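You operate a simulated robot arm through the tools that you are given. There is no shell and no other tool. Be economical: measure what you need, move in short steps, check, and stop when the job is done.

The job below is to be done with a simulated robot arm. You get a single attempt, and the scene is never put back.

TASK
The lamp head has drooped: set it level and switch the lamp on.
Fine: slacken the white knob first and tighten it again after.

The check looks at the end state, three seconds after you hand in, the way a careful person would. Anything else that was tipped, shoved, dropped, spilled or broken makes it a failure.

THE ROBOT
A 6-joint arm with a two-finger parallel gripper, fixed in place. Base frame: the origin is at the foot of the arm, x ahead of it, y to its left, z up; the work surface is at about z = 900. Readings come in mm, rad, newtons and seconds.
With the tool pointing down near the work surface it reaches from about 140 to 840 mm from the base axis. Its first joint turns from -2.897 to 2.897 rad. Payload 3.91 kg.
Tool frame: the origin (TCP) lies between the finger pads and is the grasp point; the fingertips stand 30 mm ahead of it; z points along the fingers, y is the line along which they close. The gripper opens to 110 mm. The fingers are 20 mm wide and 10 mm thick; the gripper's body (48 by 112 mm) begins 55 mm behind the TCP.
Orientation is that of the tool frame in the base frame, as a unit quaternion [x, y, z, w]. With the fingers straight down and closing along the base's y, the tool's x points along the base's -x, its y along +y and its z along -z.

THE INTERFACE
- The arm moves only by the tool arm_command. Its arguments are lists of equal length, an entry for each row: "travel": the shift along the tool's x, y, z in units of 50 mm (1.0 is 50 mm), a list of three; "turn": the turn, a rotation vector about the tool's x, y, z in units of 4 degrees (1.0 is 4 degrees), a list of three; "grip": the opening, from 0 (shut) to 1 (fully open). In form: {"travel": [[x, y, z], ...], "turn": [[ax, ay, az], ...], "grip": [grip, ...]}. A call has 1 to 8 rows; each row shifts and turns the commanded pose from where the row before left it, along the tool's axes as they then stand. A call with a number of a shift or a turn outside -1 to 1 is refused whole. A row lasts 0.2 s, in which the tool goes at most 50 mm and 0.15 rad; a call with a longer step from one row to the next is refused whole, and so is a gripper value outside its range. A pose out of reach is approached as far as the arm can. The call stops where the force on the tool passes 90 N (or 10 N more than at its start, if that is more) or the arm is blocked; 0.2 s more then pass. The fingers move at their own pace (about 108 mm/s each) and stop on an object; they squeeze with about 44 N. The grip force told is the motor's: it shows also when the fingers shut on nothing. Time passes only in rows, and 0.2 s behind the last, so rows that do not move let the fingers close. It gives the time, the measured TCP pose, the force on the tool (base axes), the opening and the grip force at its end, in the units of the frame above (readings bear some noise), with the torque about the TCP (base axes, N m) and any sound that the robot's microphone picked up.
- Cameras (640 x 400 px; columns grow to the right, rows downward): "scene" is fixed at [217.9, 500.2, 1817.2]; the picture's right is [-0.93, -0.38, 0.00], its down [-0.22, 0.56, -0.80] and it looks along [0.30, -0.74, -0.60] (base axes); focal length 316 px, centre (320, 200). "wrist" rides on the gripper at [77, 7, -114] in the tool frame; the picture's right is [-0.09, 1.00, 0.00], its down [-0.80, -0.07, -0.59] and it looks along [-0.59, -0.05, 0.80] (tool axes); focal length 270 px, centre (320, 200). There is no depth. A picture from a camera that has moved, and an enlarged one, comes with that camera's place and axes in the base frame and with its lens.
- grab_frame(camera): a new picture of that camera. The clock stands still meanwhile.
- lift_body(by): slides the trunk up (or, below 0, down) by that many mm; the arm rides with it, the base frame stays. It gives what a move gives, with no picture.
- enlarge(camera, box): a new picture of the part [left, top, right, bottom] of that camera's present view, enlarged. The clock stands still meanwhile.
- finish_job(): hands the job in; it is judged then, once.

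Go step by step. Nothing tells you positions but the pictures and the camera data: compare them with the known pose of the tool, close in by small moves and look again before you grip or let go. The budget is 120 turns and 68 pictures, counting those below and the enlarged ones. Unless the task says otherwise, let go and move clear before handing in, and close with one line.

The tools are called after ">>>" as name(argument=value, ...) on one line, values as JSON. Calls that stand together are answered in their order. arm_command: Moves the arm, as the interface text tells. Its arguments: {"type":"object","properties":{"travel":{"type":"array"},"turn":{"type":"array"},"grip":{"type":"array"}},"required":["travel","turn","grip"]} The other tools are called the same way: lift_body (by) slides the trunk up or down; grab_frame (camera) takes a picture; enlarge (camera, box) takes an enlarged picture of a part of a camera's view; finish_job () hands the job in.

At the start:

```text
time_s: 0.0
position: [348.7, -80.8, 1333.2]
orientation: [0.001, 1.0, 0.0, 0.0]
wrist_force: [-1.2, 0.3, 0.9]
torque: [0.05, 0.0, 0.0]
grip_width: 110.0
gripper_force: 0.1
trunk travel left (down, up): [-475.0, 65.0]
```

scene: 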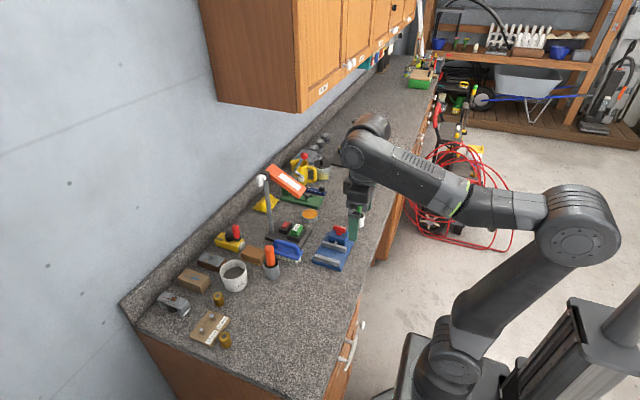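
wrist: 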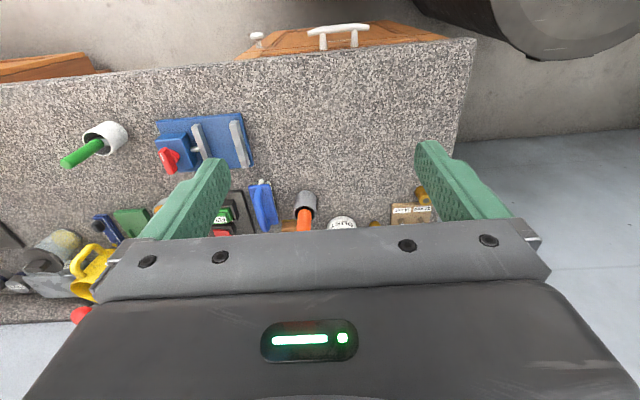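

I see what looks like a lamp with an orange head on a grey post around scene pixel (275,190), with a base carrying red and green buttons. I'll enlarge it to make out the knob, head and switch.

>>> enlarge(camera="scene", box=[230, 150, 350, 270])

>>> enlarge(camera="scene", box=[250, 155, 320, 205])

```text
3.33 times, centred on (290, 210) of scene
camera zoom: at [217.9, 500.2, 1817.2], right [-0.93, -0.38, 0.0], down [-0.22, 0.56, -0.8], along [0.3, -0.74, -0.6], focal length 1052 px, centre (420, 167)
```

zoom: 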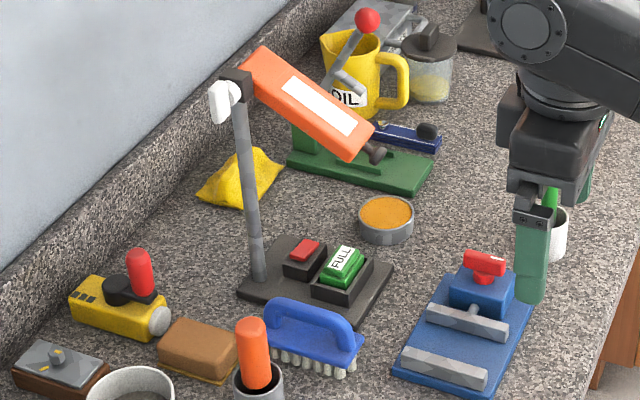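

```text
8.00 times, centred on (285, 180) of scene
camera zoom: at [217.9, 500.2, 1817.2], right [-0.93, -0.38, 0.0], down [-0.22, 0.56, -0.8], along [0.3, -0.74, -0.6], focal length 2524 px, centre (600, 360)
```

zoom: 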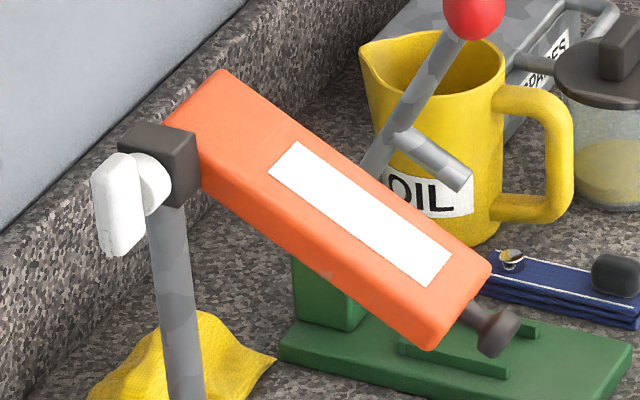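

The lamp's post stands at about (776,-330) with the pivot near z≈1172. The head reaches toward the robot, drooped roughly 25-30°, and the white knob is on the +y side. Next I'll look closer at the base buttons.

>>> enlarge(camera="scene", box=[270, 212, 312, 252])

>>> enlarge(camera="wrist", box=[180, 160, 300, 240])

```text
10.00 times, centred on (291, 232) of scene
camera zoom: at [217.9, 500.2, 1817.2], right [-0.93, -0.38, 0.0], down [-0.22, 0.56, -0.8], along [0.3, -0.74, -0.6], focal length 3156 px, centre (610, -120)
```

zoom: 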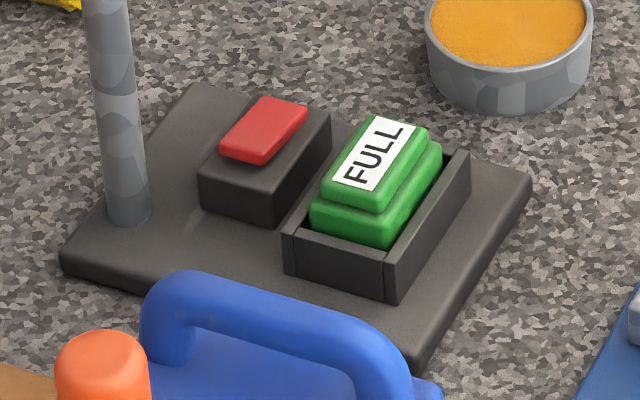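

```text
5.00 times, centred on (240, 200) of wrist
camera zoom: at [271.4, -73.7, 1447.5], right [0.09, 1.0, 0.0], down [0.8, -0.07, 0.59], along [0.59, -0.05, -0.8], focal length 1351 px, centre (720, 200)
```

zoom: 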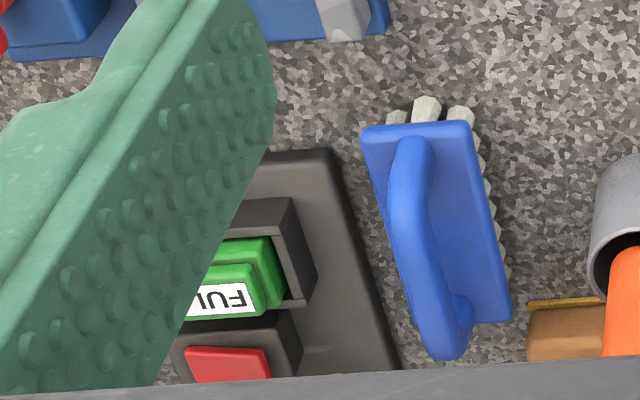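

The green "FULL" piece sits in a small tray and there is a red rocker next to it. I'll shift the arm so the wrist camera looks squarely at the lamp, staying well above everything.

>>> arm_command(travel=[[0.6, -0.8, 0], [0.6, -0.8, 0], [0, -1, 0], [0, -1, 0], [0, -1, 0]], turn=[[0, 0, 0], [0, 0, 0], [0, 0, 0], [0, 0, 0], [0, 0, 0]], grip=[1, 1, 1, 1, 1])

>>> grab_frame(camera="wrist")

```text
time_s: 1.2
position: [290.4, -316.4, 1330.3]
orientation: [0.0, 1.0, 0.0, 0.0]
wrist_force: [-0.5, -0.5, -0.8]
torque: [0.01, 0.01, 0.01]
grip_width: 110.1
gripper_force: 0.1
trunk travel left (down, up): [-475.0, 65.0]
```

```text
61 pictures are left
camera wrist: at [212.5, -310.0, 1445.5], right [0.09, 1.0, 0.0], down [0.8, -0.07, 0.59], along [0.59, -0.05, -0.8], focal length 270 px, centre (320, 200)
```

wrist: 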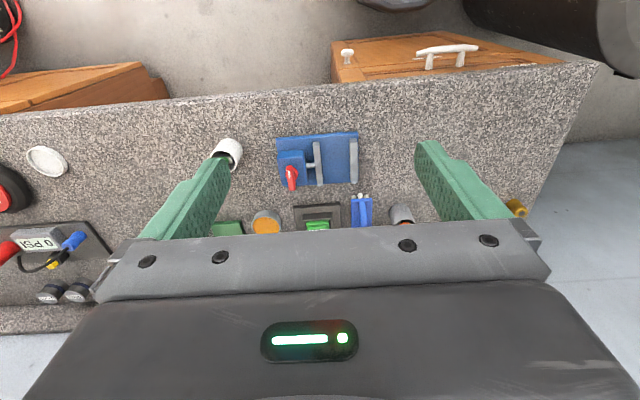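

The gripper hides the lamp from here. I'll pitch the fingers forward so the camera looks nearly level at the lamp.

>>> arm_command(travel=[[0, 0, 0], [0, 0, 0], [0, 0, 0], [0, 0, 0], [0, 0, 0], [0, 0, 0], [0, 0, 0], [0, 0, 0]], turn=[[0, -1, 0], [0, -1, 0], [0, -1, 0], [0, -1, 0], [0, -1, 0], [0, -1, 0], [0, -1, 0], [0, -1, 0]], grip=[1, 1, 1, 1, 1, 1, 1, 1])

>>> arm_command(travel=[[0, 0, 0], [0, 0, 0], [0, 0, 0]], turn=[[0, -1, 0], [0, -1, 0], [0, -1, 0]], grip=[1, 1, 1])

>>> grab_frame(camera="wrist")

```text
time_s: 3.0
position: [288.6, -313.0, 1334.7]
orientation: [0.0, 0.961, 0.0, 0.277]
wrist_force: [0.3, -1.3, 0.4]
torque: [0.02, -0.03, 0.0]
grip_width: 110.0
gripper_force: 0.1
trunk travel left (down, up): [-475.0, 65.0]
```

```text
time_s: 3.8
position: [288.7, -311.2, 1332.6]
orientation: [-0.001, 0.927, 0.0, 0.375]
wrist_force: [0.5, 0.0, 0.8]
torque: [0.0, 0.01, 0.02]
grip_width: 110.0
gripper_force: 0.1
trunk travel left (down, up): [-475.0, 65.0]
```

```text
60 pictures are left
camera wrist: at [153.5, -304.1, 1362.1], right [0.06, 1.0, 0.06], down [0.16, -0.07, 0.98], along [0.98, -0.05, -0.17], focal length 270 px, centre (320, 200)
```

wrist: 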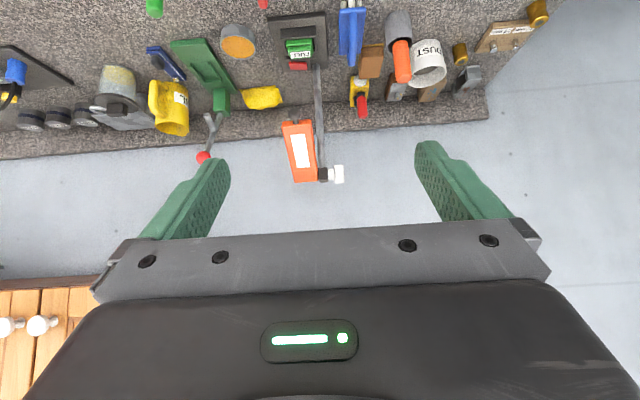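

>>> enlarge(camera="wrist", box=[260, 100, 370, 200])

>>> enlarge(camera="wrist", box=[250, 0, 370, 80])

```text
4.00 times, centred on (315, 150) of wrist
camera zoom: at [153.5, -304.1, 1362.1], right [0.06, 1.0, 0.06], down [0.16, -0.07, 0.98], along [0.98, -0.05, -0.17], focal length 1081 px, centre (340, 400)
```

zoom: 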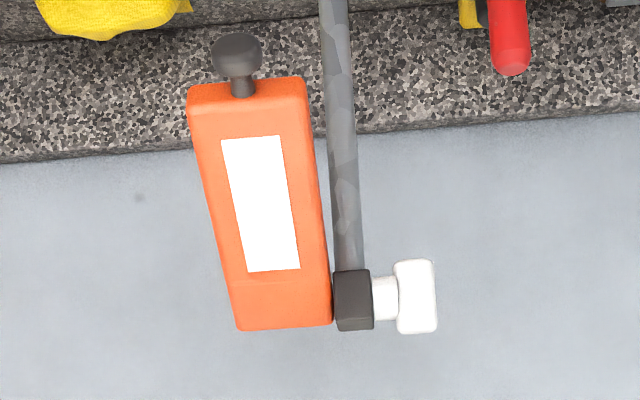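

```text
5.00 times, centred on (310, 40) of wrist
camera zoom: at [153.5, -304.1, 1362.1], right [0.06, 1.0, 0.06], down [0.16, -0.07, 0.98], along [0.98, -0.05, -0.17], focal length 1351 px, centre (370, 1000)
```

zoom: 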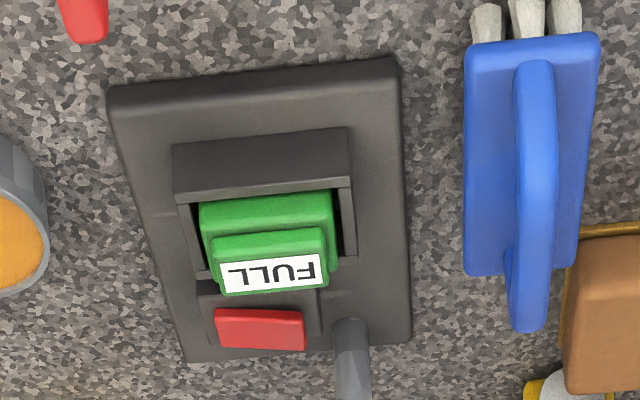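

The pivot triangulates to about (768,-324,1197), with the white wing knob around (770,-286,1196) and the head tip around (640,-366,1125). That puts the droop at about 30°. The green piece looks like a full battery in its tray and the red one is the switch. I'll move to +y of the lamp and turn the tool so it points along -y.

>>> arm_command(travel=[[-0.43, 0.7, 0.417], [-0.43, 0.7, 0.417], [-0.43, 0.7, 0.417], [-0.43, 0.7, 0.417], [-0.43, 0.7, 0.417], [-0.43, 0.7, 0.417]], turn=[[0, 0, 0], [0, 0, 0], [0, 0, 0], [0, 0, 0], [0, 0, 0], [0, 0, 0]], grip=[1, 1, 1, 1, 1, 1])

>>> arm_command(travel=[[0, 0, 0], [0, 0, 0], [0, 0, 0], [0, 0, 0], [0, 0, 0], [0, 0, 0]], turn=[[0, -1, 0], [0, -1, 0], [0, -1, 0], [0, -1, 0], [0, -1, 0], [0, -1, 0]], grip=[1, 1, 1, 1, 1, 1])

>>> arm_command(travel=[[0, 0, 0], [0, 0, 0], [0, 0, 0], [0, 0, 0], [0, 0, 0], [0, 0, 0]], turn=[[0, -1, 0], [0, -1, 0], [0, -1, 0], [0, -1, 0], [0, -1, 0], [0, -0.5, 0]], grip=[1, 1, 1, 1, 1, 1])

```text
time_s: 5.2
position: [467.2, -98.5, 1330.0]
orientation: [0.001, 0.927, -0.001, 0.375]
wrist_force: [0.0, -0.9, 0.3]
torque: [0.02, 0.0, 0.01]
grip_width: 110.0
gripper_force: 0.0
trunk travel left (down, up): [-475.0, 65.0]
```

```text
time_s: 6.6
position: [467.7, -100.1, 1334.2]
orientation: [0.0, 0.829, 0.0, 0.559]
wrist_force: [-0.1, 0.7, 0.3]
torque: [-0.03, -0.07, 0.03]
grip_width: 109.9
gripper_force: 0.1
trunk travel left (down, up): [-475.0, 65.0]
```

```text
time_s: 8.0
position: [468.6, -101.5, 1334.6]
orientation: [0.0, 0.706, -0.001, 0.709]
wrist_force: [0.5, 0.8, -0.3]
torque: [-0.01, -0.02, 0.0]
grip_width: 109.9
gripper_force: 0.1
trunk travel left (down, up): [-475.0, 65.0]
```

The tool is now level and pointing along +x. Next I'll yaw it 90° so it points along -y.

>>> arm_command(travel=[[0, 0, 0], [0, 0, 0], [0, 0, 0], [0, 0, 0], [0, 0, 0], [0, 0, 0], [0, 0, 0], [0, 0, 0]], turn=[[1, 0, 0], [1, 0, 0], [1, 0, 0], [1, 0, 0], [1, 0, 0], [1, 0, 0], [1, 0, 0], [1, 0, 0]], grip=[1, 1, 1, 1, 1, 1, 1, 1])

>>> arm_command(travel=[[0, 0, 0], [0, 0, 0], [0, 0, 0], [0, 0, 0], [0, 0, 0], [0, 0, 0], [0, 0, 0], [0, 0, 0]], turn=[[1, 0, 0], [1, 0, 0], [1, 0, 0], [1, 0, 0], [1, 0, 0], [1, 0, 0], [1, 0, 0], [1, 0, 0]], grip=[1, 1, 1, 1, 1, 1, 1, 1])

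>>> arm_command(travel=[[0, 0, 0], [0, 0, 0], [0, 0, 0], [0, 0, 0], [0, 0, 0], [0, 0, 0], [0, 0, 0]], turn=[[1, 0, 0], [1, 0, 0], [1, 0, 0], [1, 0, 0], [1, 0, 0], [1, 0, 0], [0.5, 0, 0]], grip=[1, 1, 1, 1, 1, 1, 1])

```text
time_s: 9.8
position: [432.3, -171.3, 1318.8]
orientation: [0.193, 0.68, -0.193, 0.681]
wrist_force: [0.3, -0.1, 0.6]
torque: [0.01, -0.01, 0.01]
grip_width: 109.9
gripper_force: 0.0
out of reach, approached as far as the arm can: row 6, 7, 8
trunk travel left (down, up): [-475.0, 65.0]
```

```text
time_s: 11.6
position: [265.7, -317.2, 1270.3]
orientation: [0.373, 0.601, -0.373, 0.6]
wrist_force: [0.4, 0.1, -1.2]
torque: [0.0, -0.01, -0.03]
grip_width: 109.9
gripper_force: 0.1
out of reach, approached as far as the arm can: row 1, 2, 3, 4, 5, 6, 7, 8
trunk travel left (down, up): [-475.0, 65.0]
```

```text
time_s: 13.2
position: [100.3, -348.6, 1213.9]
orientation: [0.5, 0.501, -0.499, 0.5]
wrist_force: [-0.6, 0.0, 0.1]
torque: [0.0, -0.01, 0.01]
grip_width: 110.0
gripper_force: 0.1
out of reach, approached as far as the arm can: row 1, 2, 3, 4, 5, 6, 7
trunk travel left (down, up): [-475.0, 65.0]
```

The arm took the orientation but drifted to (100,-349), so that pose was outside its reach. I'll look at the posture before continuing.

>>> grab_frame(camera="scene")

```text
57 pictures are left
```

scene: 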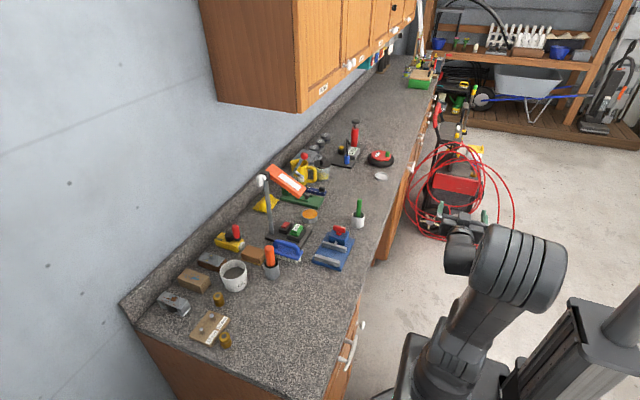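

The arm folded back but holds the right orientation. I'll send a short still command and a small +x move to see how it tracks from here.

>>> arm_command(travel=[[0, 0, 0], [0, 0.5, 0], [0, 0.5, 0]], turn=[[0, 0, 0], [0, 0, 0], [0, 0, 0]], grip=[1, 1, 1])

```text
time_s: 14.0
position: [101.0, -348.5, 1214.7]
orientation: [0.499, 0.5, -0.5, 0.501]
wrist_force: [-0.1, -0.1, 0.3]
torque: [-0.01, 0.01, -0.01]
grip_width: 110.0
gripper_force: 0.1
out of reach, approached as far as the arm can: row 2, 3
trunk travel left (down, up): [-475.0, 65.0]
```

This path ended against a joint limit. I'll go back to tool-down here, with the fingers closing along x. Then I'll move out over the counter and tilt sideways toward -y, which uses a different wrist posture.

>>> arm_command(travel=[[0, 0, 0], [0, 0, 0], [0, 0, 0], [0, 0, 0], [0, 0, 0], [0, 0, 0], [0, 0, 0], [0, 0, 0]], turn=[[0, 1, 0], [0, 1, 0], [0, 1, 0], [0, 1, 0], [0, 1, 0], [0, 1, 0], [0, 1, 0], [0, 1, 0]], grip=[1, 1, 1, 1, 1, 1, 1, 1])

>>> arm_command(travel=[[0, 0, 0], [0, 0, 0], [0, 0, 0], [0, 0, 0], [0, 0, 0], [0, 0, 0], [0, 0, 0], [0, 0, 0]], turn=[[0, 1, 0], [0, 1, 0], [0, 1, 0], [0, 1, 0], [0, 1, 0], [0, 1, 0], [0, 1, 0], [0, 1, 0]], grip=[1, 1, 1, 1, 1, 1, 1, 1])

>>> arm_command(travel=[[0, 0, 0], [0, 0, 0], [0, 0, 0], [0, 0, 0], [0, 0, 0], [0, 0, 0], [0, 0, 0]], turn=[[0, 1, 0], [0, 1, 0], [0, 1, 0], [0, 1, 0], [0, 1, 0], [0, 1, 0], [0, 0.5, 0]], grip=[1, 1, 1, 1, 1, 1, 1])

```text
time_s: 15.8
position: [107.0, -348.4, 1206.8]
orientation: [0.556, 0.566, -0.424, 0.437]
wrist_force: [0.5, 0.3, 0.6]
torque: [0.0, -0.01, -0.01]
grip_width: 109.7
gripper_force: 0.0
out of reach, approached as far as the arm can: row 4, 5, 6, 7, 8
trunk travel left (down, up): [-475.0, 65.0]
```

```text
time_s: 17.6
position: [107.6, -347.6, 1206.9]
orientation: [0.557, 0.566, -0.424, 0.436]
wrist_force: [-0.9, -0.1, -0.6]
torque: [0.02, -0.01, -0.03]
grip_width: 110.5
gripper_force: 0.1
out of reach, approached as far as the arm can: row 1, 2, 3, 4, 5, 6, 7, 8
trunk travel left (down, up): [-475.0, 65.0]
```

```text
time_s: 19.2
position: [107.5, -347.5, 1207.4]
orientation: [0.556, 0.566, -0.423, 0.436]
wrist_force: [0.5, -0.1, 0.0]
torque: [0.02, 0.0, 0.02]
grip_width: 109.9
gripper_force: 0.0
out of reach, approached as far as the arm can: row 1, 2, 3, 4, 5, 6
trunk travel left (down, up): [-475.0, 65.0]
```

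The arm is too folded to pitch here. I'll extend outward and upward first.

>>> arm_command(travel=[[-0.4, 0, 0.8], [-0.4, 0, 0.8], [-0.4, 0, 0.8], [-0.4, 0, 0.8]], turn=[[0, 0, 0], [0, 0, 0], [0, 0, 0], [0, 0, 0]], grip=[1, 1, 1, 1])

```text
time_s: 20.2
position: [107.8, -471.2, 1231.6]
orientation: [0.563, 0.571, -0.417, 0.428]
wrist_force: [1.7, 0.1, 0.4]
torque: [0.05, 0.01, -0.02]
grip_width: 110.0
gripper_force: 0.0
out of reach, approached as far as the arm can: row 3, 4
trunk travel left (down, up): [-475.0, 65.0]
```

It moved out. Now I'll pitch down again.

>>> arm_command(travel=[[0, 0, 0], [0, 0, 0], [0, 0, 0], [0, 0, 0], [0, 0, 0], [0, 0, 0], [0, 0, 0], [0, 0, 0]], turn=[[0, 1, 0], [0, 1, 0], [0, 1, 0], [0, 1, 0], [0, 1, 0], [0, 1, 0], [0, 1, 0], [0, 1, 0]], grip=[1, 1, 1, 1, 1, 1, 1, 1])

>>> grab_frame(camera="scene")

```text
time_s: 22.0
position: [107.0, -471.6, 1229.5]
orientation: [0.563, 0.571, -0.418, 0.428]
wrist_force: [0.4, 0.4, -0.2]
torque: [0.02, -0.05, -0.02]
grip_width: 110.1
gripper_force: 0.1
out of reach, approached as far as the arm can: row 1, 2, 3, 4, 5, 6, 7, 8
trunk travel left (down, up): [-475.0, 65.0]
```

```text
56 pictures are left
```

scene: 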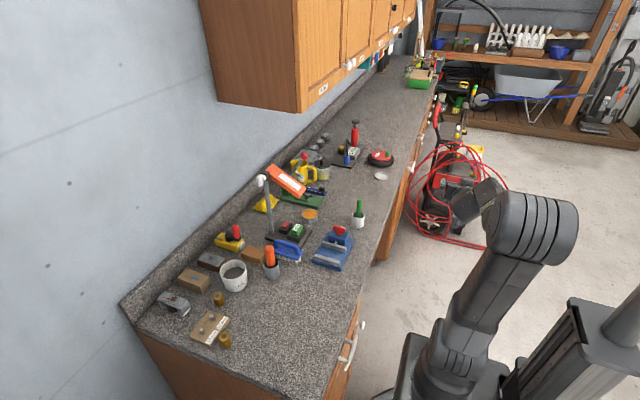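

The wrist seems to sit in an awkward posture after passing the straight-wrist singularity. I'll rotate it back about the base axis, reversing the yaw.

>>> arm_command(travel=[[0, 0.66, 0], [0, 0.66, 0], [0, 0.66, 0], [0, 0.66, 0], [0, 0.66, 0], [0, 0.66, 0], [0, 0.66, 0], [0, 0.66, 0]], turn=[[-0.97, 0, 0.25], [-0.97, 0, 0.25], [-0.97, 0, 0.25], [-0.97, 0, 0.25], [-0.97, 0, 0.25], [-0.97, 0, 0.25], [-0.97, 0, 0.25], [-0.97, 0, 0.25]], grip=[1, 1, 1, 1, 1, 1, 1, 1])

>>> arm_command(travel=[[0, 0, 0], [0, 0, 0], [0, 0, 0]], turn=[[0, 1, 0], [0, 1, 0], [0, 1, 0]], grip=[1, 1, 1])

```text
time_s: 23.8
position: [363.4, -411.7, 1259.5]
orientation: [0.466, 0.622, -0.219, 0.59]
wrist_force: [0.9, -1.0, 0.2]
torque: [-0.02, 0.0, 0.0]
grip_width: 110.2
gripper_force: 0.0
trunk travel left (down, up): [-475.0, 65.0]
```

```text
time_s: 24.6
position: [361.5, -411.7, 1260.2]
orientation: [0.465, 0.622, -0.219, 0.591]
wrist_force: [-0.3, -0.8, 0.3]
torque: [0.02, -0.03, -0.02]
grip_width: 110.0
gripper_force: 0.1
out of reach, approached as far as the arm can: row 1, 2, 3
trunk travel left (down, up): [-475.0, 65.0]
```

A wrong roll sign tilted the tool by about 16°. I'll take the roll out, then try pitching down again.

>>> arm_command(travel=[[0, 0, 0], [0, 0, 0], [0, 0, 0], [0, 0, 0]], turn=[[0, 0, -1], [0, 0, -1], [0, 0, -1], [0, 0, -1]], grip=[1, 1, 1, 1])

>>> arm_command(travel=[[0, 0, 0], [0, 0, 0], [0, 0, 0], [0, 0, 0]], turn=[[0, 1, 0], [0, 1, 0], [0, 1, 0], [0, 1, 0]], grip=[1, 1, 1, 1])

>>> arm_command(travel=[[0, 0, 0], [0, 0, 0], [0, 0, 0], [0, 0, 0]], turn=[[0, -1, 0], [0, -1, 0], [0, -1, 0], [0, -1, 0]], grip=[1, 1, 1, 1])

```text
time_s: 25.6
position: [361.3, -409.9, 1263.2]
orientation: [0.375, 0.681, -0.299, 0.554]
wrist_force: [1.0, 0.9, 0.1]
torque: [0.01, 0.0, 0.0]
grip_width: 110.2
gripper_force: 0.0
trunk travel left (down, up): [-475.0, 65.0]
```

```text
time_s: 26.6
position: [362.2, -408.6, 1263.3]
orientation: [0.375, 0.68, -0.299, 0.554]
wrist_force: [0.2, -0.3, 0.0]
torque: [0.03, -0.02, 0.04]
grip_width: 110.1
gripper_force: 0.0
out of reach, approached as far as the arm can: row 1, 2, 3, 4
trunk travel left (down, up): [-475.0, 65.0]
```

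```text
time_s: 27.6
position: [347.4, -417.2, 1267.3]
orientation: [0.327, 0.599, -0.345, 0.644]
wrist_force: [0.4, -0.6, 0.4]
torque: [-0.02, 0.02, -0.02]
grip_width: 110.1
gripper_force: 0.1
out of reach, approached as far as the arm can: row 3, 4
trunk travel left (down, up): [-475.0, 65.0]
```

The pitch range here is narrow, so I'll rotate back about the base axis toward the pose that worked before (tool along +x at x≈470).

>>> arm_command(travel=[[0, 0.75, 0], [0, 0.75, 0], [0, 0.75, 0], [0, 0.75, 0], [0, 0.75, 0], [0, 0.75, 0], [0, 0.75, 0], [0, 0.75, 0]], turn=[[-1, 0, 0], [-1, 0, 0], [-1, 0, 0], [-1, 0, 0], [-1, 0, 0], [-1, 0, 0], [-1, 0, 0], [-1, 0, 0]], grip=[1, 1, 1, 1, 1, 1, 1, 1])

>>> arm_command(travel=[[-0.7, 0, 0.4], [-0.7, 0, 0.4], [-0.7, 0, 0.4]], turn=[[0, 0, 0], [0, 0, 0], [0, 0, 0]], grip=[1, 1, 1])

>>> arm_command(travel=[[0, 0, 0], [0, 0, 0], [0, 0, 0], [0, 0, 0]], turn=[[0, 1, 0], [0, 1, 0], [0, 1, 0], [0, 1, 0]], grip=[1, 1, 1, 1])

>>> grab_frame(camera="scene")

```text
time_s: 29.4
position: [541.4, -208.4, 1268.9]
orientation: [0.137, 0.671, -0.167, 0.709]
wrist_force: [0.0, -0.4, -0.7]
torque: [-0.01, -0.01, -0.02]
grip_width: 109.9
gripper_force: 0.1
out of reach, approached as far as the arm can: row 2, 4, 7
trunk travel left (down, up): [-475.0, 65.0]
```

```text
time_s: 30.2
position: [590.3, -226.1, 1379.2]
orientation: [0.14, 0.669, -0.171, 0.709]
wrist_force: [-0.5, 0.3, 1.3]
torque: [-0.01, 0.03, 0.03]
grip_width: 110.2
gripper_force: 0.1
trunk travel left (down, up): [-475.0, 65.0]
```

```text
time_s: 31.2
position: [593.6, -220.0, 1373.9]
orientation: [0.135, 0.687, -0.157, 0.697]
wrist_force: [-0.1, 0.1, -0.2]
torque: [-0.05, 0.0, -0.02]
grip_width: 110.0
gripper_force: 0.1
out of reach, approached as far as the arm can: row 1, 2, 3, 4
trunk travel left (down, up): [-475.0, 65.0]
```

```text
55 pictures are left
```

scene: 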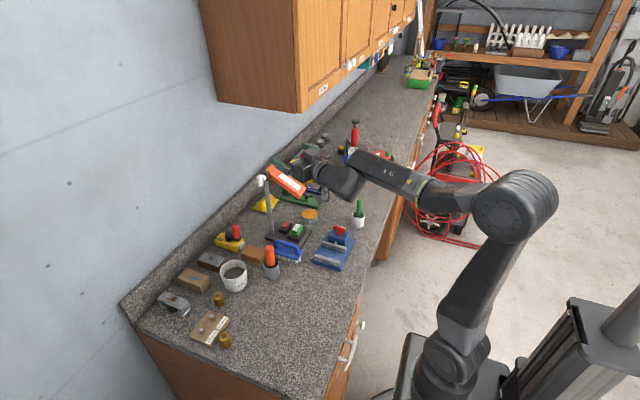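

The wrist is bent the wrong way round, past straight. I'll pitch up slightly and then swing right around the singular direction, watching for drift.

>>> arm_command(travel=[[0, 0, 0], [0, 0, 0], [0, 0, 0], [0, 0, 0], [0, 0, 0], [0, 0, 0]], turn=[[0, -1, 0], [0, -1, 0], [0, -1, 0], [0, -1, 0], [0, -1, 0], [0, -1, 0]], grip=[1, 1, 1, 1, 1, 1])

>>> arm_command(travel=[[0, 0, 0], [0, 0, 0], [0, 0, 0], [0, 0, 0]], turn=[[0.9, 0, -0.4], [0.9, 0, -0.4], [0.9, 0, -0.4], [0.9, 0, -0.4]], grip=[1, 1, 1, 1])

```text
time_s: 32.6
position: [579.0, -245.9, 1379.0]
orientation: [0.096, 0.529, -0.18, 0.824]
wrist_force: [0.6, 0.5, -0.2]
torque: [-0.02, 0.03, 0.02]
grip_width: 110.2
gripper_force: 0.1
out of reach, approached as far as the arm can: row 4, 5, 6
trunk travel left (down, up): [-475.0, 65.0]
```

```text
time_s: 33.6
position: [578.5, -245.0, 1379.5]
orientation: [0.096, 0.528, -0.181, 0.824]
wrist_force: [0.9, -0.7, 0.0]
torque: [0.01, 0.0, 0.02]
grip_width: 110.0
gripper_force: 0.1
out of reach, approached as far as the arm can: row 1, 2, 3, 4
trunk travel left (down, up): [-475.0, 65.0]
```

Yawing right is blocked here, so I'll test yawing left.

>>> arm_command(travel=[[0, 0, 0], [0, 0, 0], [0, 0, 0], [0, 0, 0]], turn=[[-0.9, 0, 0.3], [-0.9, 0, 0.3], [-0.9, 0, 0.3], [-0.9, 0, 0.3]], grip=[1, 1, 1, 1])

>>> arm_command(travel=[[0, 0, 0], [0, 0, 0], [0, 0, 0], [0, 0, 0], [0, 0, 0], [0, 0, 0]], turn=[[0, 1, 0], [0, 1, 0], [0, 1, 0], [0, 1, 0], [0, 1, 0], [0, 1, 0]], grip=[1, 1, 1, 1, 1, 1])

```text
time_s: 34.6
position: [579.4, -244.3, 1378.6]
orientation: [0.014, 0.544, -0.077, 0.836]
wrist_force: [0.0, -0.2, 0.9]
torque: [0.01, 0.0, 0.04]
grip_width: 110.2
gripper_force: 0.1
trunk travel left (down, up): [-475.0, 65.0]
```

```text
time_s: 36.0
position: [579.9, -244.3, 1378.6]
orientation: [0.03, 0.705, -0.074, 0.705]
wrist_force: [-0.4, 0.3, -0.8]
torque: [0.01, 0.0, 0.01]
grip_width: 109.9
gripper_force: 0.0
trunk travel left (down, up): [-475.0, 65.0]
```

That freed the wrist, and the tool is level pointing +x again. I'll pitch back to tool-down while shifting toward +y, away from the lamp.

>>> arm_command(travel=[[0, 0.5, 0], [0, 0.5, 0], [0, 0.5, 0], [0, 0.5, 0], [0, 0.5, 0], [0, 0.5, 0], [0, 0, 0], [0, 0, 0]], turn=[[0, 1, 0], [0, 1, 0], [0, 1, 0], [0, 1, 0], [0, 1, 0], [0, 1, 0], [0, 1, 0], [0, 1, 0]], grip=[1, 1, 1, 1, 1, 1, 1, 1])

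>>> arm_command(travel=[[0, 0, 0], [0, 0, 0], [0, 0, 0], [0, 0, 0], [0, 0, 0], [0, 0, 0], [0, 0, 0], [0, 0, 0]], turn=[[0, 1, 0], [0, 1, 0], [0, 1, 0], [0, 1, 0], [0, 1, 0], [0, 1, 0], [0, 1, 0], [0, 1, 0]], grip=[1, 1, 1, 1, 1, 1, 1, 1])

>>> arm_command(travel=[[0, 0, 0], [0, 0, 0], [0, 0, 0], [0, 0, 0], [0, 0, 0], [0, 0, 0]], turn=[[0, 1, 0], [0, 1, 0], [0, 1, 0], [0, 1, 0], [0, 1, 0], [0, 1, 0]], grip=[1, 1, 1, 1, 1, 1])

```text
time_s: 37.8
position: [601.5, -96.4, 1369.8]
orientation: [0.049, 0.872, -0.063, 0.484]
wrist_force: [0.4, 0.4, -0.4]
torque: [-0.03, 0.03, -0.02]
grip_width: 110.0
gripper_force: 0.0
trunk travel left (down, up): [-475.0, 65.0]
```

```text
time_s: 39.6
position: [602.1, -96.9, 1370.4]
orientation: [0.065, 0.971, -0.047, 0.224]
wrist_force: [-0.4, -0.4, 0.1]
torque: [-0.01, 0.0, 0.04]
grip_width: 110.1
gripper_force: 0.1
trunk travel left (down, up): [-475.0, 65.0]
```

```text
time_s: 41.0
position: [600.4, -96.6, 1367.6]
orientation: [0.072, 0.997, -0.032, 0.02]
wrist_force: [0.2, -1.0, -0.6]
torque: [0.0, 0.01, -0.02]
grip_width: 109.9
gripper_force: 0.1
trunk travel left (down, up): [-475.0, 65.0]
```

The tool is down again. Now I'll tilt sideways toward -y about base x, with the bent wrist keeping clear of the singularity.

>>> arm_command(travel=[[0, 0, 0], [0, 0, 0], [0, 0, 0], [0, 0, 0], [0, 0, 0], [0, 0, 0], [0, 0, 0], [0, 0, 0]], turn=[[1, 0, 0], [1, 0, 0], [1, 0, 0], [1, 0, 0], [1, 0, 0], [1, 0, 0], [1, 0, 0], [1, 0, 0]], grip=[1, 1, 1, 1, 1, 1, 1, 1])

>>> arm_command(travel=[[0, 0, 0], [0, 0, 0], [0, 0, 0], [0, 0, 0], [0, 0, 0], [0, 0, 0], [0, 0, 0], [0, 0, 0]], turn=[[1, 0, 0], [1, 0, 0], [1, 0, 0], [1, 0, 0], [1, 0, 0], [1, 0, 0], [1, 0, 0], [1, 0, 0]], grip=[1, 1, 1, 1, 1, 1, 1, 1])

```text
time_s: 42.8
position: [602.5, -96.2, 1370.5]
orientation: [0.075, 0.949, -0.306, -0.003]
wrist_force: [-0.3, 0.6, -0.7]
torque: [0.0, 0.02, 0.03]
grip_width: 109.8
gripper_force: 0.0
trunk travel left (down, up): [-475.0, 65.0]
```

```text
time_s: 44.6
position: [601.4, -96.5, 1368.8]
orientation: [0.071, 0.828, -0.556, -0.023]
wrist_force: [-1.1, -0.1, -0.3]
torque: [-0.01, 0.01, -0.02]
grip_width: 109.6
gripper_force: 0.1
trunk travel left (down, up): [-475.0, 65.0]
```

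The sideways tilt works. I'll finish the tilt to level and roll +90° so the fingers close along x.

>>> arm_command(travel=[[0, 0, 0], [0, 0, 0], [0, 0, 0], [0, 0, 0], [0, 0, 0], [0, 0, 0]], turn=[[1, 0, 0], [1, 0, 0], [1, 0, 0], [1, 0, 0], [1, 0, 0], [0.6, 0, 0]], grip=[1, 1, 1, 1, 1, 1])

>>> arm_command(travel=[[0, 0, 0], [0, 0, 0], [0, 0, 0], [0, 0, 0], [0, 0, 0], [0, 0, 0], [0, 0, 0], [0, 0, 0]], turn=[[0, 0, 1], [0, 0, 1], [0, 0, 1], [0, 0, 1], [0, 0, 1], [0, 0, 1], [0, 0, 1], [0, 0, 1]], grip=[1, 1, 1, 1, 1, 1, 1, 1])

>>> arm_command(travel=[[0, 0, 0], [0, 0, 0], [0, 0, 0], [0, 0, 0], [0, 0, 0], [0, 0, 0], [0, 0, 0], [0, 0, 0]], turn=[[0, 0, 1], [0, 0, 1], [0, 0, 1], [0, 0, 1], [0, 0, 1], [0, 0, 1], [0, 0, 1], [0, 0, 1]], grip=[1, 1, 1, 1, 1, 1, 1, 1])

```text
time_s: 46.0
position: [601.3, -96.0, 1368.2]
orientation: [-0.065, -0.704, 0.706, 0.037]
wrist_force: [-0.3, -0.3, 0.8]
torque: [0.01, 0.03, -0.02]
grip_width: 109.9
gripper_force: 0.1
trunk travel left (down, up): [-475.0, 65.0]
```

```text
time_s: 47.8
position: [601.3, -96.4, 1369.9]
orientation: [-0.257, -0.66, 0.688, -0.16]
wrist_force: [-0.3, -0.2, -1.4]
torque: [0.01, -0.03, -0.03]
grip_width: 109.9
gripper_force: 0.0
trunk travel left (down, up): [-475.0, 65.0]
```

```text
time_s: 49.6
position: [602.4, -96.1, 1370.3]
orientation: [-0.429, -0.563, 0.617, -0.344]
wrist_force: [0.0, 0.4, -0.3]
torque: [-0.01, 0.01, 0.0]
grip_width: 110.1
gripper_force: 0.0
trunk travel left (down, up): [-475.0, 65.0]
```

Axes check: 23° of roll and 8° of yaw remain. I'll fix those and start moving toward x≈768 at the current height.

>>> arm_command(travel=[[0, 0, 0], [0, 0, 0], [0, 0, 0], [0, 0, 0], [0, 0, 0], [0, 0, 0], [0, 0, 0], [0, 0, 0]], turn=[[0, 0, 1], [0, 0, 1], [0, 0, 1], [0, 0, 1], [0, 0, 1], [0, 0, 0.8], [-1, 0, 0], [-1, 0, 0]], grip=[1, 1, 1, 1, 1, 1, 1, 1])

>>> arm_command(travel=[[0.7, 0.7, 0], [0.7, 0.7, 0], [0.7, 0.7, 0], [0.7, 0.7, 0]], turn=[[0, 0, 0], [0, 0, 0], [0, 0, 0], [0, 0, 0]], grip=[0.5, 0.5, 0.5, 0.5])

>>> grab_frame(camera="wrist")

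```text
time_s: 51.4
position: [601.1, -96.3, 1370.1]
orientation: [0.499, 0.502, -0.502, 0.497]
wrist_force: [0.2, 0.5, 0.3]
torque: [-0.02, -0.01, -0.01]
grip_width: 110.2
gripper_force: 0.1
trunk travel left (down, up): [-475.0, 65.0]
```

```text
time_s: 52.4
position: [743.5, -96.9, 1224.3]
orientation: [0.499, 0.503, -0.502, 0.497]
wrist_force: [0.2, 0.1, 0.0]
torque: [0.02, -0.02, -0.02]
grip_width: 55.1
gripper_force: 0.0
trunk travel left (down, up): [-475.0, 65.0]
```

```text
54 pictures are left
camera wrist: at [748.6, 18.6, 1148.3], right [1.0, 0.0, 0.08], down [-0.06, 0.59, 0.8], along [-0.05, -0.81, 0.59], focal length 270 px, centre (320, 200)
```

wrist: 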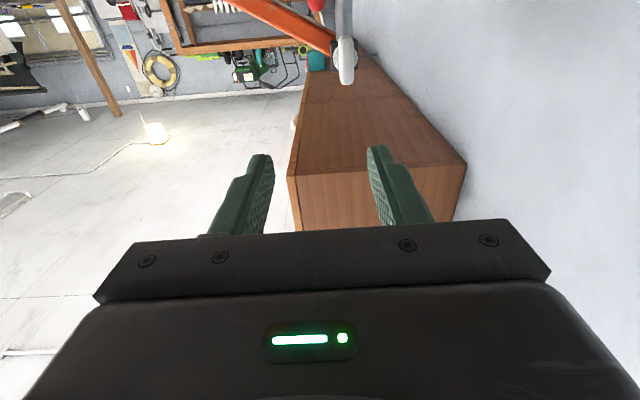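

The tool now points along -y near the lamp, and the white knob shows at about (346,60). I'll enlarge that.

>>> enlarge(camera="wrist", box=[270, 0, 400, 100])

```text
4.00 times, centred on (335, 50) of wrist
camera zoom: at [748.6, 18.6, 1148.3], right [1.0, 0.0, 0.08], down [-0.06, 0.59, 0.8], along [-0.05, -0.81, 0.59], focal length 1081 px, centre (260, 800)
```

zoom: 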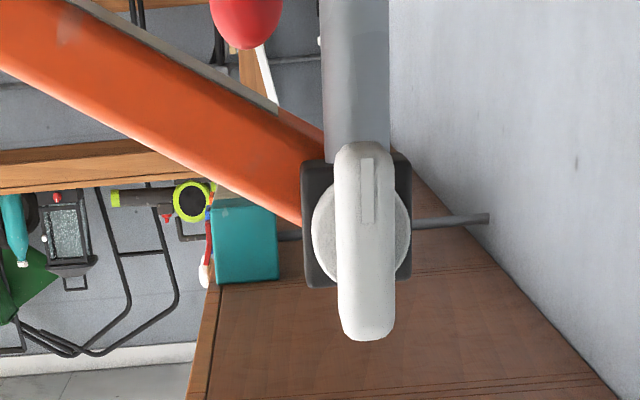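

The wing knob is about 14 mm thick and 44 mm tall, centred near (769,-282,1198). I'll align to it and approach to y≈-235.

>>> arm_command(travel=[[0.526, 0.506, 0], [0, 0, 0.9], [0, 0, 0.9], [0, 0, 0.9]], turn=[[0, 0, 0], [0, 0, 0], [0, 0, 0], [0, 0, 0]], grip=[0.5, 0.5, 0.5, 0.5])

>>> grab_frame(camera="wrist")

>>> enlarge(camera="scene", box=[240, 160, 340, 220])

```text
time_s: 53.4
position: [762.8, -233.7, 1202.6]
orientation: [-0.5, -0.502, 0.502, -0.497]
wrist_force: [-0.2, 0.2, 0.1]
torque: [-0.01, 0.01, 0.0]
grip_width: 55.0
gripper_force: 0.0
trunk travel left (down, up): [-475.0, 65.0]
```

```text
52 pictures are left
camera wrist: at [769.0, -118.6, 1125.3], right [1.0, 0.0, 0.08], down [-0.06, 0.59, 0.8], along [-0.05, -0.81, 0.59], focal length 270 px, centre (320, 200)
```

wrist: 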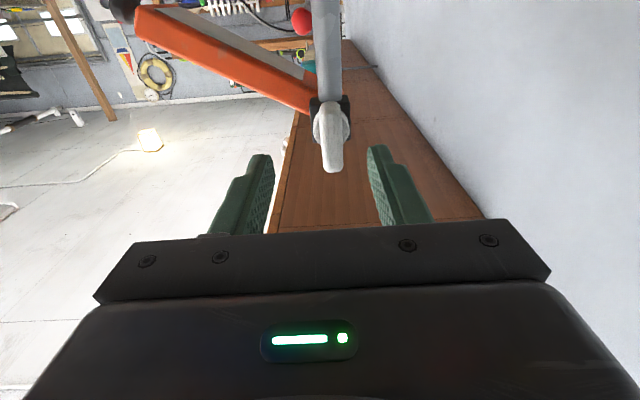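

```text
6.40 times, centred on (290, 190) of scene
camera zoom: at [217.9, 500.2, 1817.2], right [-0.93, -0.38, 0.0], down [-0.22, 0.56, -0.8], along [0.3, -0.74, -0.6], focal length 2020 px, centre (512, 264)
```

zoom: 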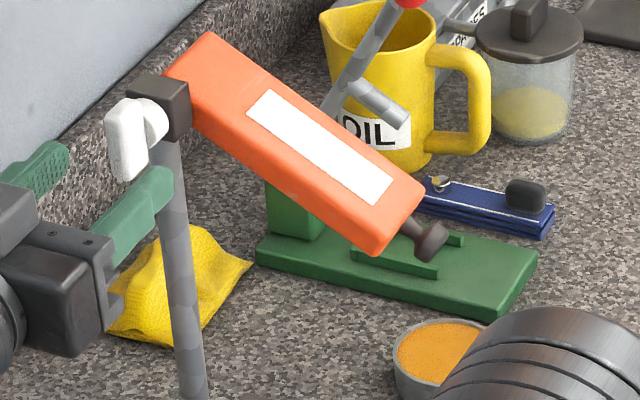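

The knob is dead ahead, about 7 mm further +x and 4 mm lower than the TCP. I'll correct that and advance so the fingertips straddle the wing, then look.

>>> arm_command(travel=[[0.1, 0.15, 0], [0, 0, 0.3], [0, 0, 0.27], [0, 0, 0]], turn=[[0, 0, 0], [0, 0, 0], [0, 0, 0], [0, 0, 0]], grip=[0.5, 0.5, 0.5, 0.5])

>>> grab_frame(camera="wrist")

>>> enlarge(camera="scene", box=[240, 160, 300, 200])

```text
time_s: 54.4
position: [771.2, -260.8, 1196.9]
orientation: [-0.499, -0.502, 0.503, -0.496]
wrist_force: [-0.6, 0.2, 0.1]
torque: [0.0, 0.02, 0.02]
grip_width: 54.8
gripper_force: 0.0
trunk travel left (down, up): [-475.0, 65.0]
```

```text
50 pictures are left
camera wrist: at [777.3, -145.1, 1119.7], right [1.0, 0.0, 0.08], down [-0.06, 0.59, 0.8], along [-0.05, -0.81, 0.59], focal length 270 px, centre (320, 200)
```

wrist: 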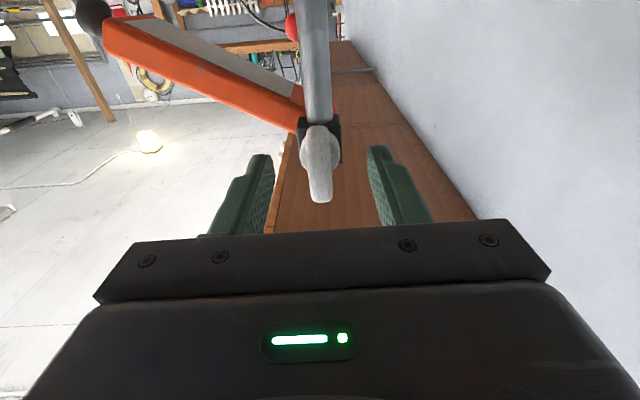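

```text
10.00 times, centred on (270, 180) of scene
camera zoom: at [217.9, 500.2, 1817.2], right [-0.93, -0.38, 0.0], down [-0.22, 0.56, -0.8], along [0.3, -0.74, -0.6], focal length 3156 px, centre (820, 400)
```

zoom: 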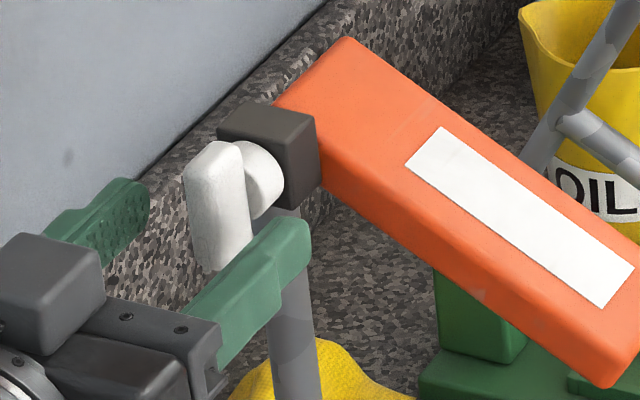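

The fingers straddle the wing nicely. I'll advance 5 mm more and close gently on it.

>>> arm_command(travel=[[0, -0.03, 0.1], [0, 0, 0], [0, 0, 0], [0, 0, 0]], turn=[[0, 0, 0], [0, 0, 0], [0, 0, 0], [0, 0, 0]], grip=[0.5, 0, 0, 0])

>>> grab_frame(camera="wrist")

```text
time_s: 55.4
position: [771.5, -265.6, 1196.7]
orientation: [-0.499, -0.501, 0.503, -0.497]
wrist_force: [14.7, -4.2, 8.4]
torque: [-0.43, 0.03, 0.66]
grip_width: 13.9
gripper_force: 45.0
trunk travel left (down, up): [-475.0, 65.0]
```

```text
48 pictures are left
camera wrist: at [776.8, -150.3, 1119.3], right [1.0, 0.0, 0.08], down [-0.06, 0.59, 0.8], along [-0.05, -0.8, 0.59], focal length 270 px, centre (320, 200)
```

wrist: 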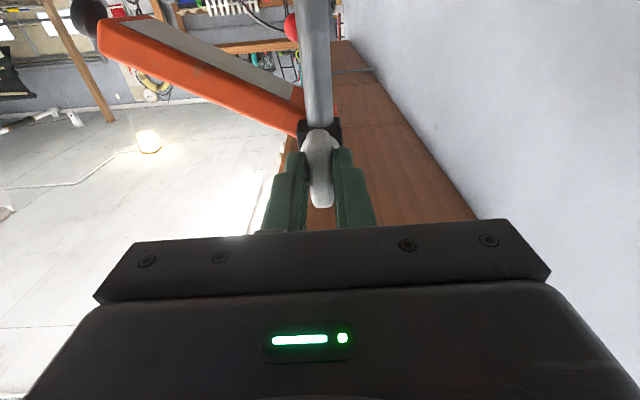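

The wing is gripped (13.9 mm) with a small side load. I'll start slackening counter-clockwise by about 12° and watch the torque.

>>> arm_command(travel=[[0, -0.03, 0], [0, 0, 0], [0, 0, 0], [0, 0, 0]], turn=[[0, 0, 0], [0, 0, -1], [0, 0, -1], [0, 0, -1]], grip=[0, 0, 0, 0])

>>> enlarge(camera="wrist", box=[220, 60, 420, 240])

```text
time_s: 56.4
position: [770.5, -265.4, 1197.2]
orientation: [-0.444, -0.551, 0.552, -0.441]
wrist_force: [17.2, -7.1, 13.3]
torque: [-1.45, 0.0, 0.87]
grip_width: 13.9
gripper_force: 44.5
trunk travel left (down, up): [-475.0, 65.0]
```

```text
2.22 times, centred on (320, 150) of wrist
camera zoom: at [760.0, -150.2, 1119.9], right [0.99, 0.0, -0.13], down [0.11, 0.59, 0.8], along [0.07, -0.81, 0.59], focal length 601 px, centre (320, 311)
```

zoom: 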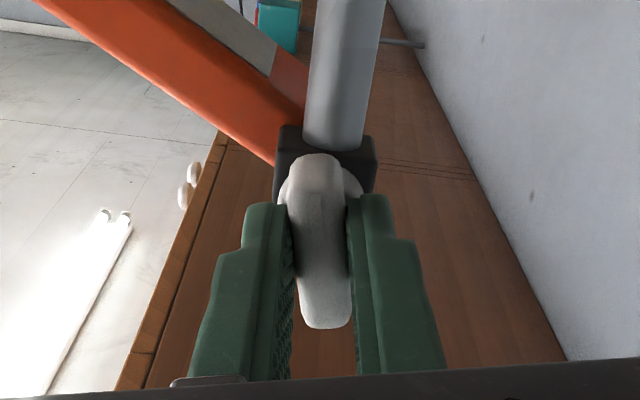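

The knob turns with almost no torque and the head hasn't moved. The side loads suggest the knob's axis is slightly +x and +z of the TCP, so I'll re-centre and keep turning.

>>> arm_command(travel=[[-0.04, 0.06, 0], [0, 0, 0], [0, 0, 0], [0, 0, 0], [0, 0, 0]], turn=[[0, 0, 0], [0, 0, -1], [0, 0, -1], [0, 0, -1], [0, 0, -1]], grip=[0, 0, 0, 0, 0])

```text
time_s: 57.6
position: [769.1, -265.1, 1196.5]
orientation: [0.364, 0.608, -0.608, 0.358]
wrist_force: [-29.8, 6.5, -17.1]
torque: [0.6, -0.07, -0.51]
grip_width: 14.0
gripper_force: 44.9
trunk travel left (down, up): [-475.0, 65.0]
```

That overshot, so the centre lies between. I'll go back about 60% of that shift and check the load and the picture.

>>> arm_command(travel=[[0.038, -0.023, 0], [0, 0, 0]], turn=[[0, 0, 0], [0, 0, 0]], grip=[0, 0])

>>> enlarge(camera="wrist", box=[60, 0, 440, 240])

>>> enlarge(camera="scene", box=[240, 160, 330, 250])

```text
time_s: 58.2
position: [768.9, -263.8, 1196.5]
orientation: [-0.364, -0.607, 0.607, -0.36]
wrist_force: [-19.9, 5.5, -13.6]
torque: [1.39, -0.03, -0.76]
grip_width: 13.8
gripper_force: 45.1
trunk travel left (down, up): [-475.0, 65.0]
```

```text
1.67 times, centred on (250, 120) of wrist
camera zoom: at [738.6, -150.0, 1126.1], right [0.92, 0.0, -0.4], down [0.32, 0.59, 0.74], along [0.23, -0.81, 0.54], focal length 450 px, centre (437, 333)
```

zoom: 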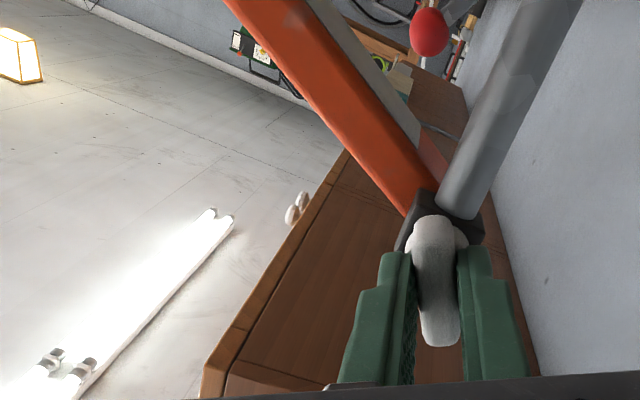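

```text
4.44 times, centred on (285, 205) of scene
camera zoom: at [217.9, 500.2, 1817.2], right [-0.93, -0.38, 0.0], down [-0.22, 0.56, -0.8], along [0.3, -0.74, -0.6], focal length 1402 px, centre (476, 178)
```

zoom: 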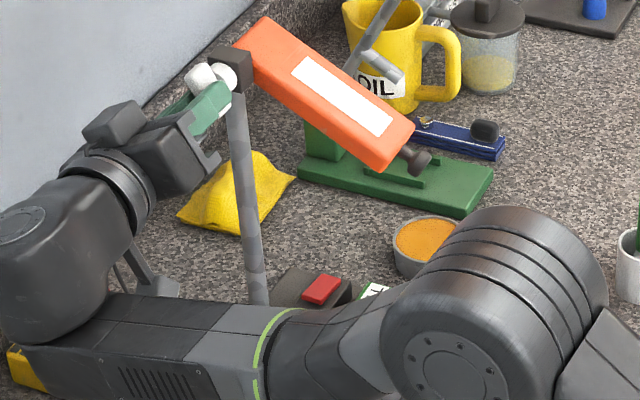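

The knob is turning and the head holds. I'll relieve the side load a little more and continue slackening.

>>> arm_command(travel=[[0.045, -0.03, 0], [0, 0, 0], [0, 0, 0], [0, 0, 0], [0, 0, 0]], turn=[[0, 0, 0], [0, 0, -1], [0, 0, -1], [0, 0, -1], [0, 0, -1]], grip=[0, 0, 0, 0, 0])

```text
time_s: 59.4
position: [769.4, -265.5, 1197.0]
orientation: [0.275, 0.652, -0.652, 0.273]
wrist_force: [11.3, -10.5, 14.7]
torque: [-0.83, -0.01, 0.89]
grip_width: 13.8
gripper_force: 45.0
trunk travel left (down, up): [-475.0, 65.0]
```

>>> arm_command(travel=[[-0.02, 0, 0], [0, 0, 0], [0, 0, 0], [0, 0, 0], [0, 0, 0]], turn=[[0, 0, 0], [0, 0, -1], [0, 0, -1], [0, 0, -1], [0, 0, -1]], grip=[0, 0, 0, 0, 0])

>>> enlarge(camera="scene", box=[240, 160, 330, 250])

```text
time_s: 60.6
position: [767.7, -265.7, 1198.6]
orientation: [0.182, 0.684, -0.683, 0.179]
wrist_force: [3.1, -4.0, 14.7]
torque: [-0.79, -0.04, 0.97]
grip_width: 13.9
gripper_force: 44.9
trunk travel left (down, up): [-475.0, 65.0]
```

```text
4.44 times, centred on (285, 205) of scene
camera zoom: at [217.9, 500.2, 1817.2], right [-0.93, -0.38, 0.0], down [-0.22, 0.56, -0.8], along [0.3, -0.74, -0.6], focal length 1402 px, centre (476, 178)
```

zoom: 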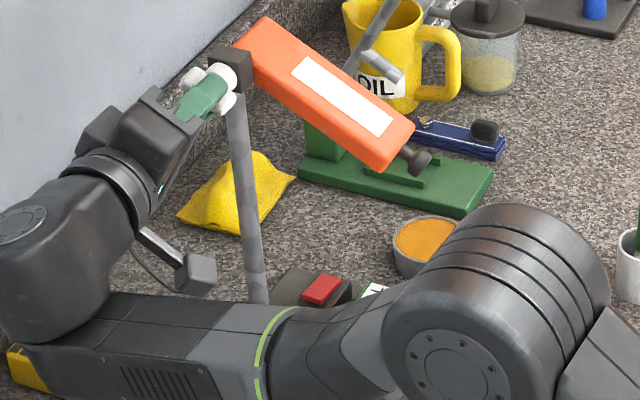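

It's turned about 60° and the head is still holding. I'll carry on to about 90°.

>>> arm_command(travel=[[0, 0, 0], [0, 0, 0], [0, 0, 0], [0, 0, 0], [0, 0, 0], [0, 0, 0], [0, 0, 0], [0, 0, 0]], turn=[[0, 0, -1], [0, 0, -1], [0, 0, -1], [0, 0, -1], [0, 0, -1], [0, 0, -1], [0, 0, -1], [0, 0, -0.5]], grip=[0, 0, 0, 0, 0, 0, 0, 0])

>>> enlarge(camera="scene", box=[240, 160, 330, 250])

```text
time_s: 62.4
position: [767.6, -264.8, 1199.9]
orientation: [0.001, -0.707, 0.707, 0.003]
wrist_force: [11.7, -5.6, 33.7]
torque: [-0.53, -0.42, -0.63]
grip_width: 13.6
gripper_force: 45.2
trunk travel left (down, up): [-475.0, 65.0]
```

```text
4.44 times, centred on (285, 205) of scene
camera zoom: at [217.9, 500.2, 1817.2], right [-0.93, -0.38, 0.0], down [-0.22, 0.56, -0.8], along [0.3, -0.74, -0.6], focal length 1402 px, centre (476, 178)
```

zoom: 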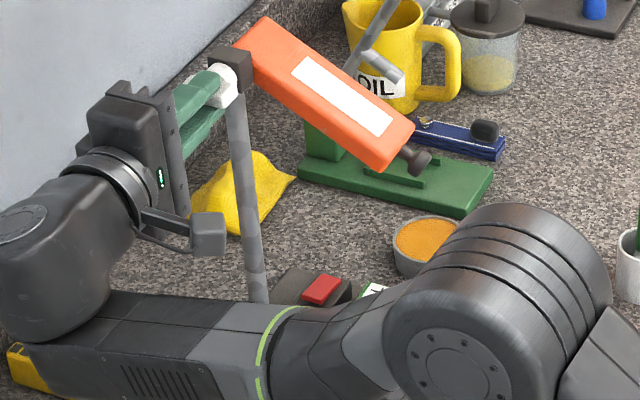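

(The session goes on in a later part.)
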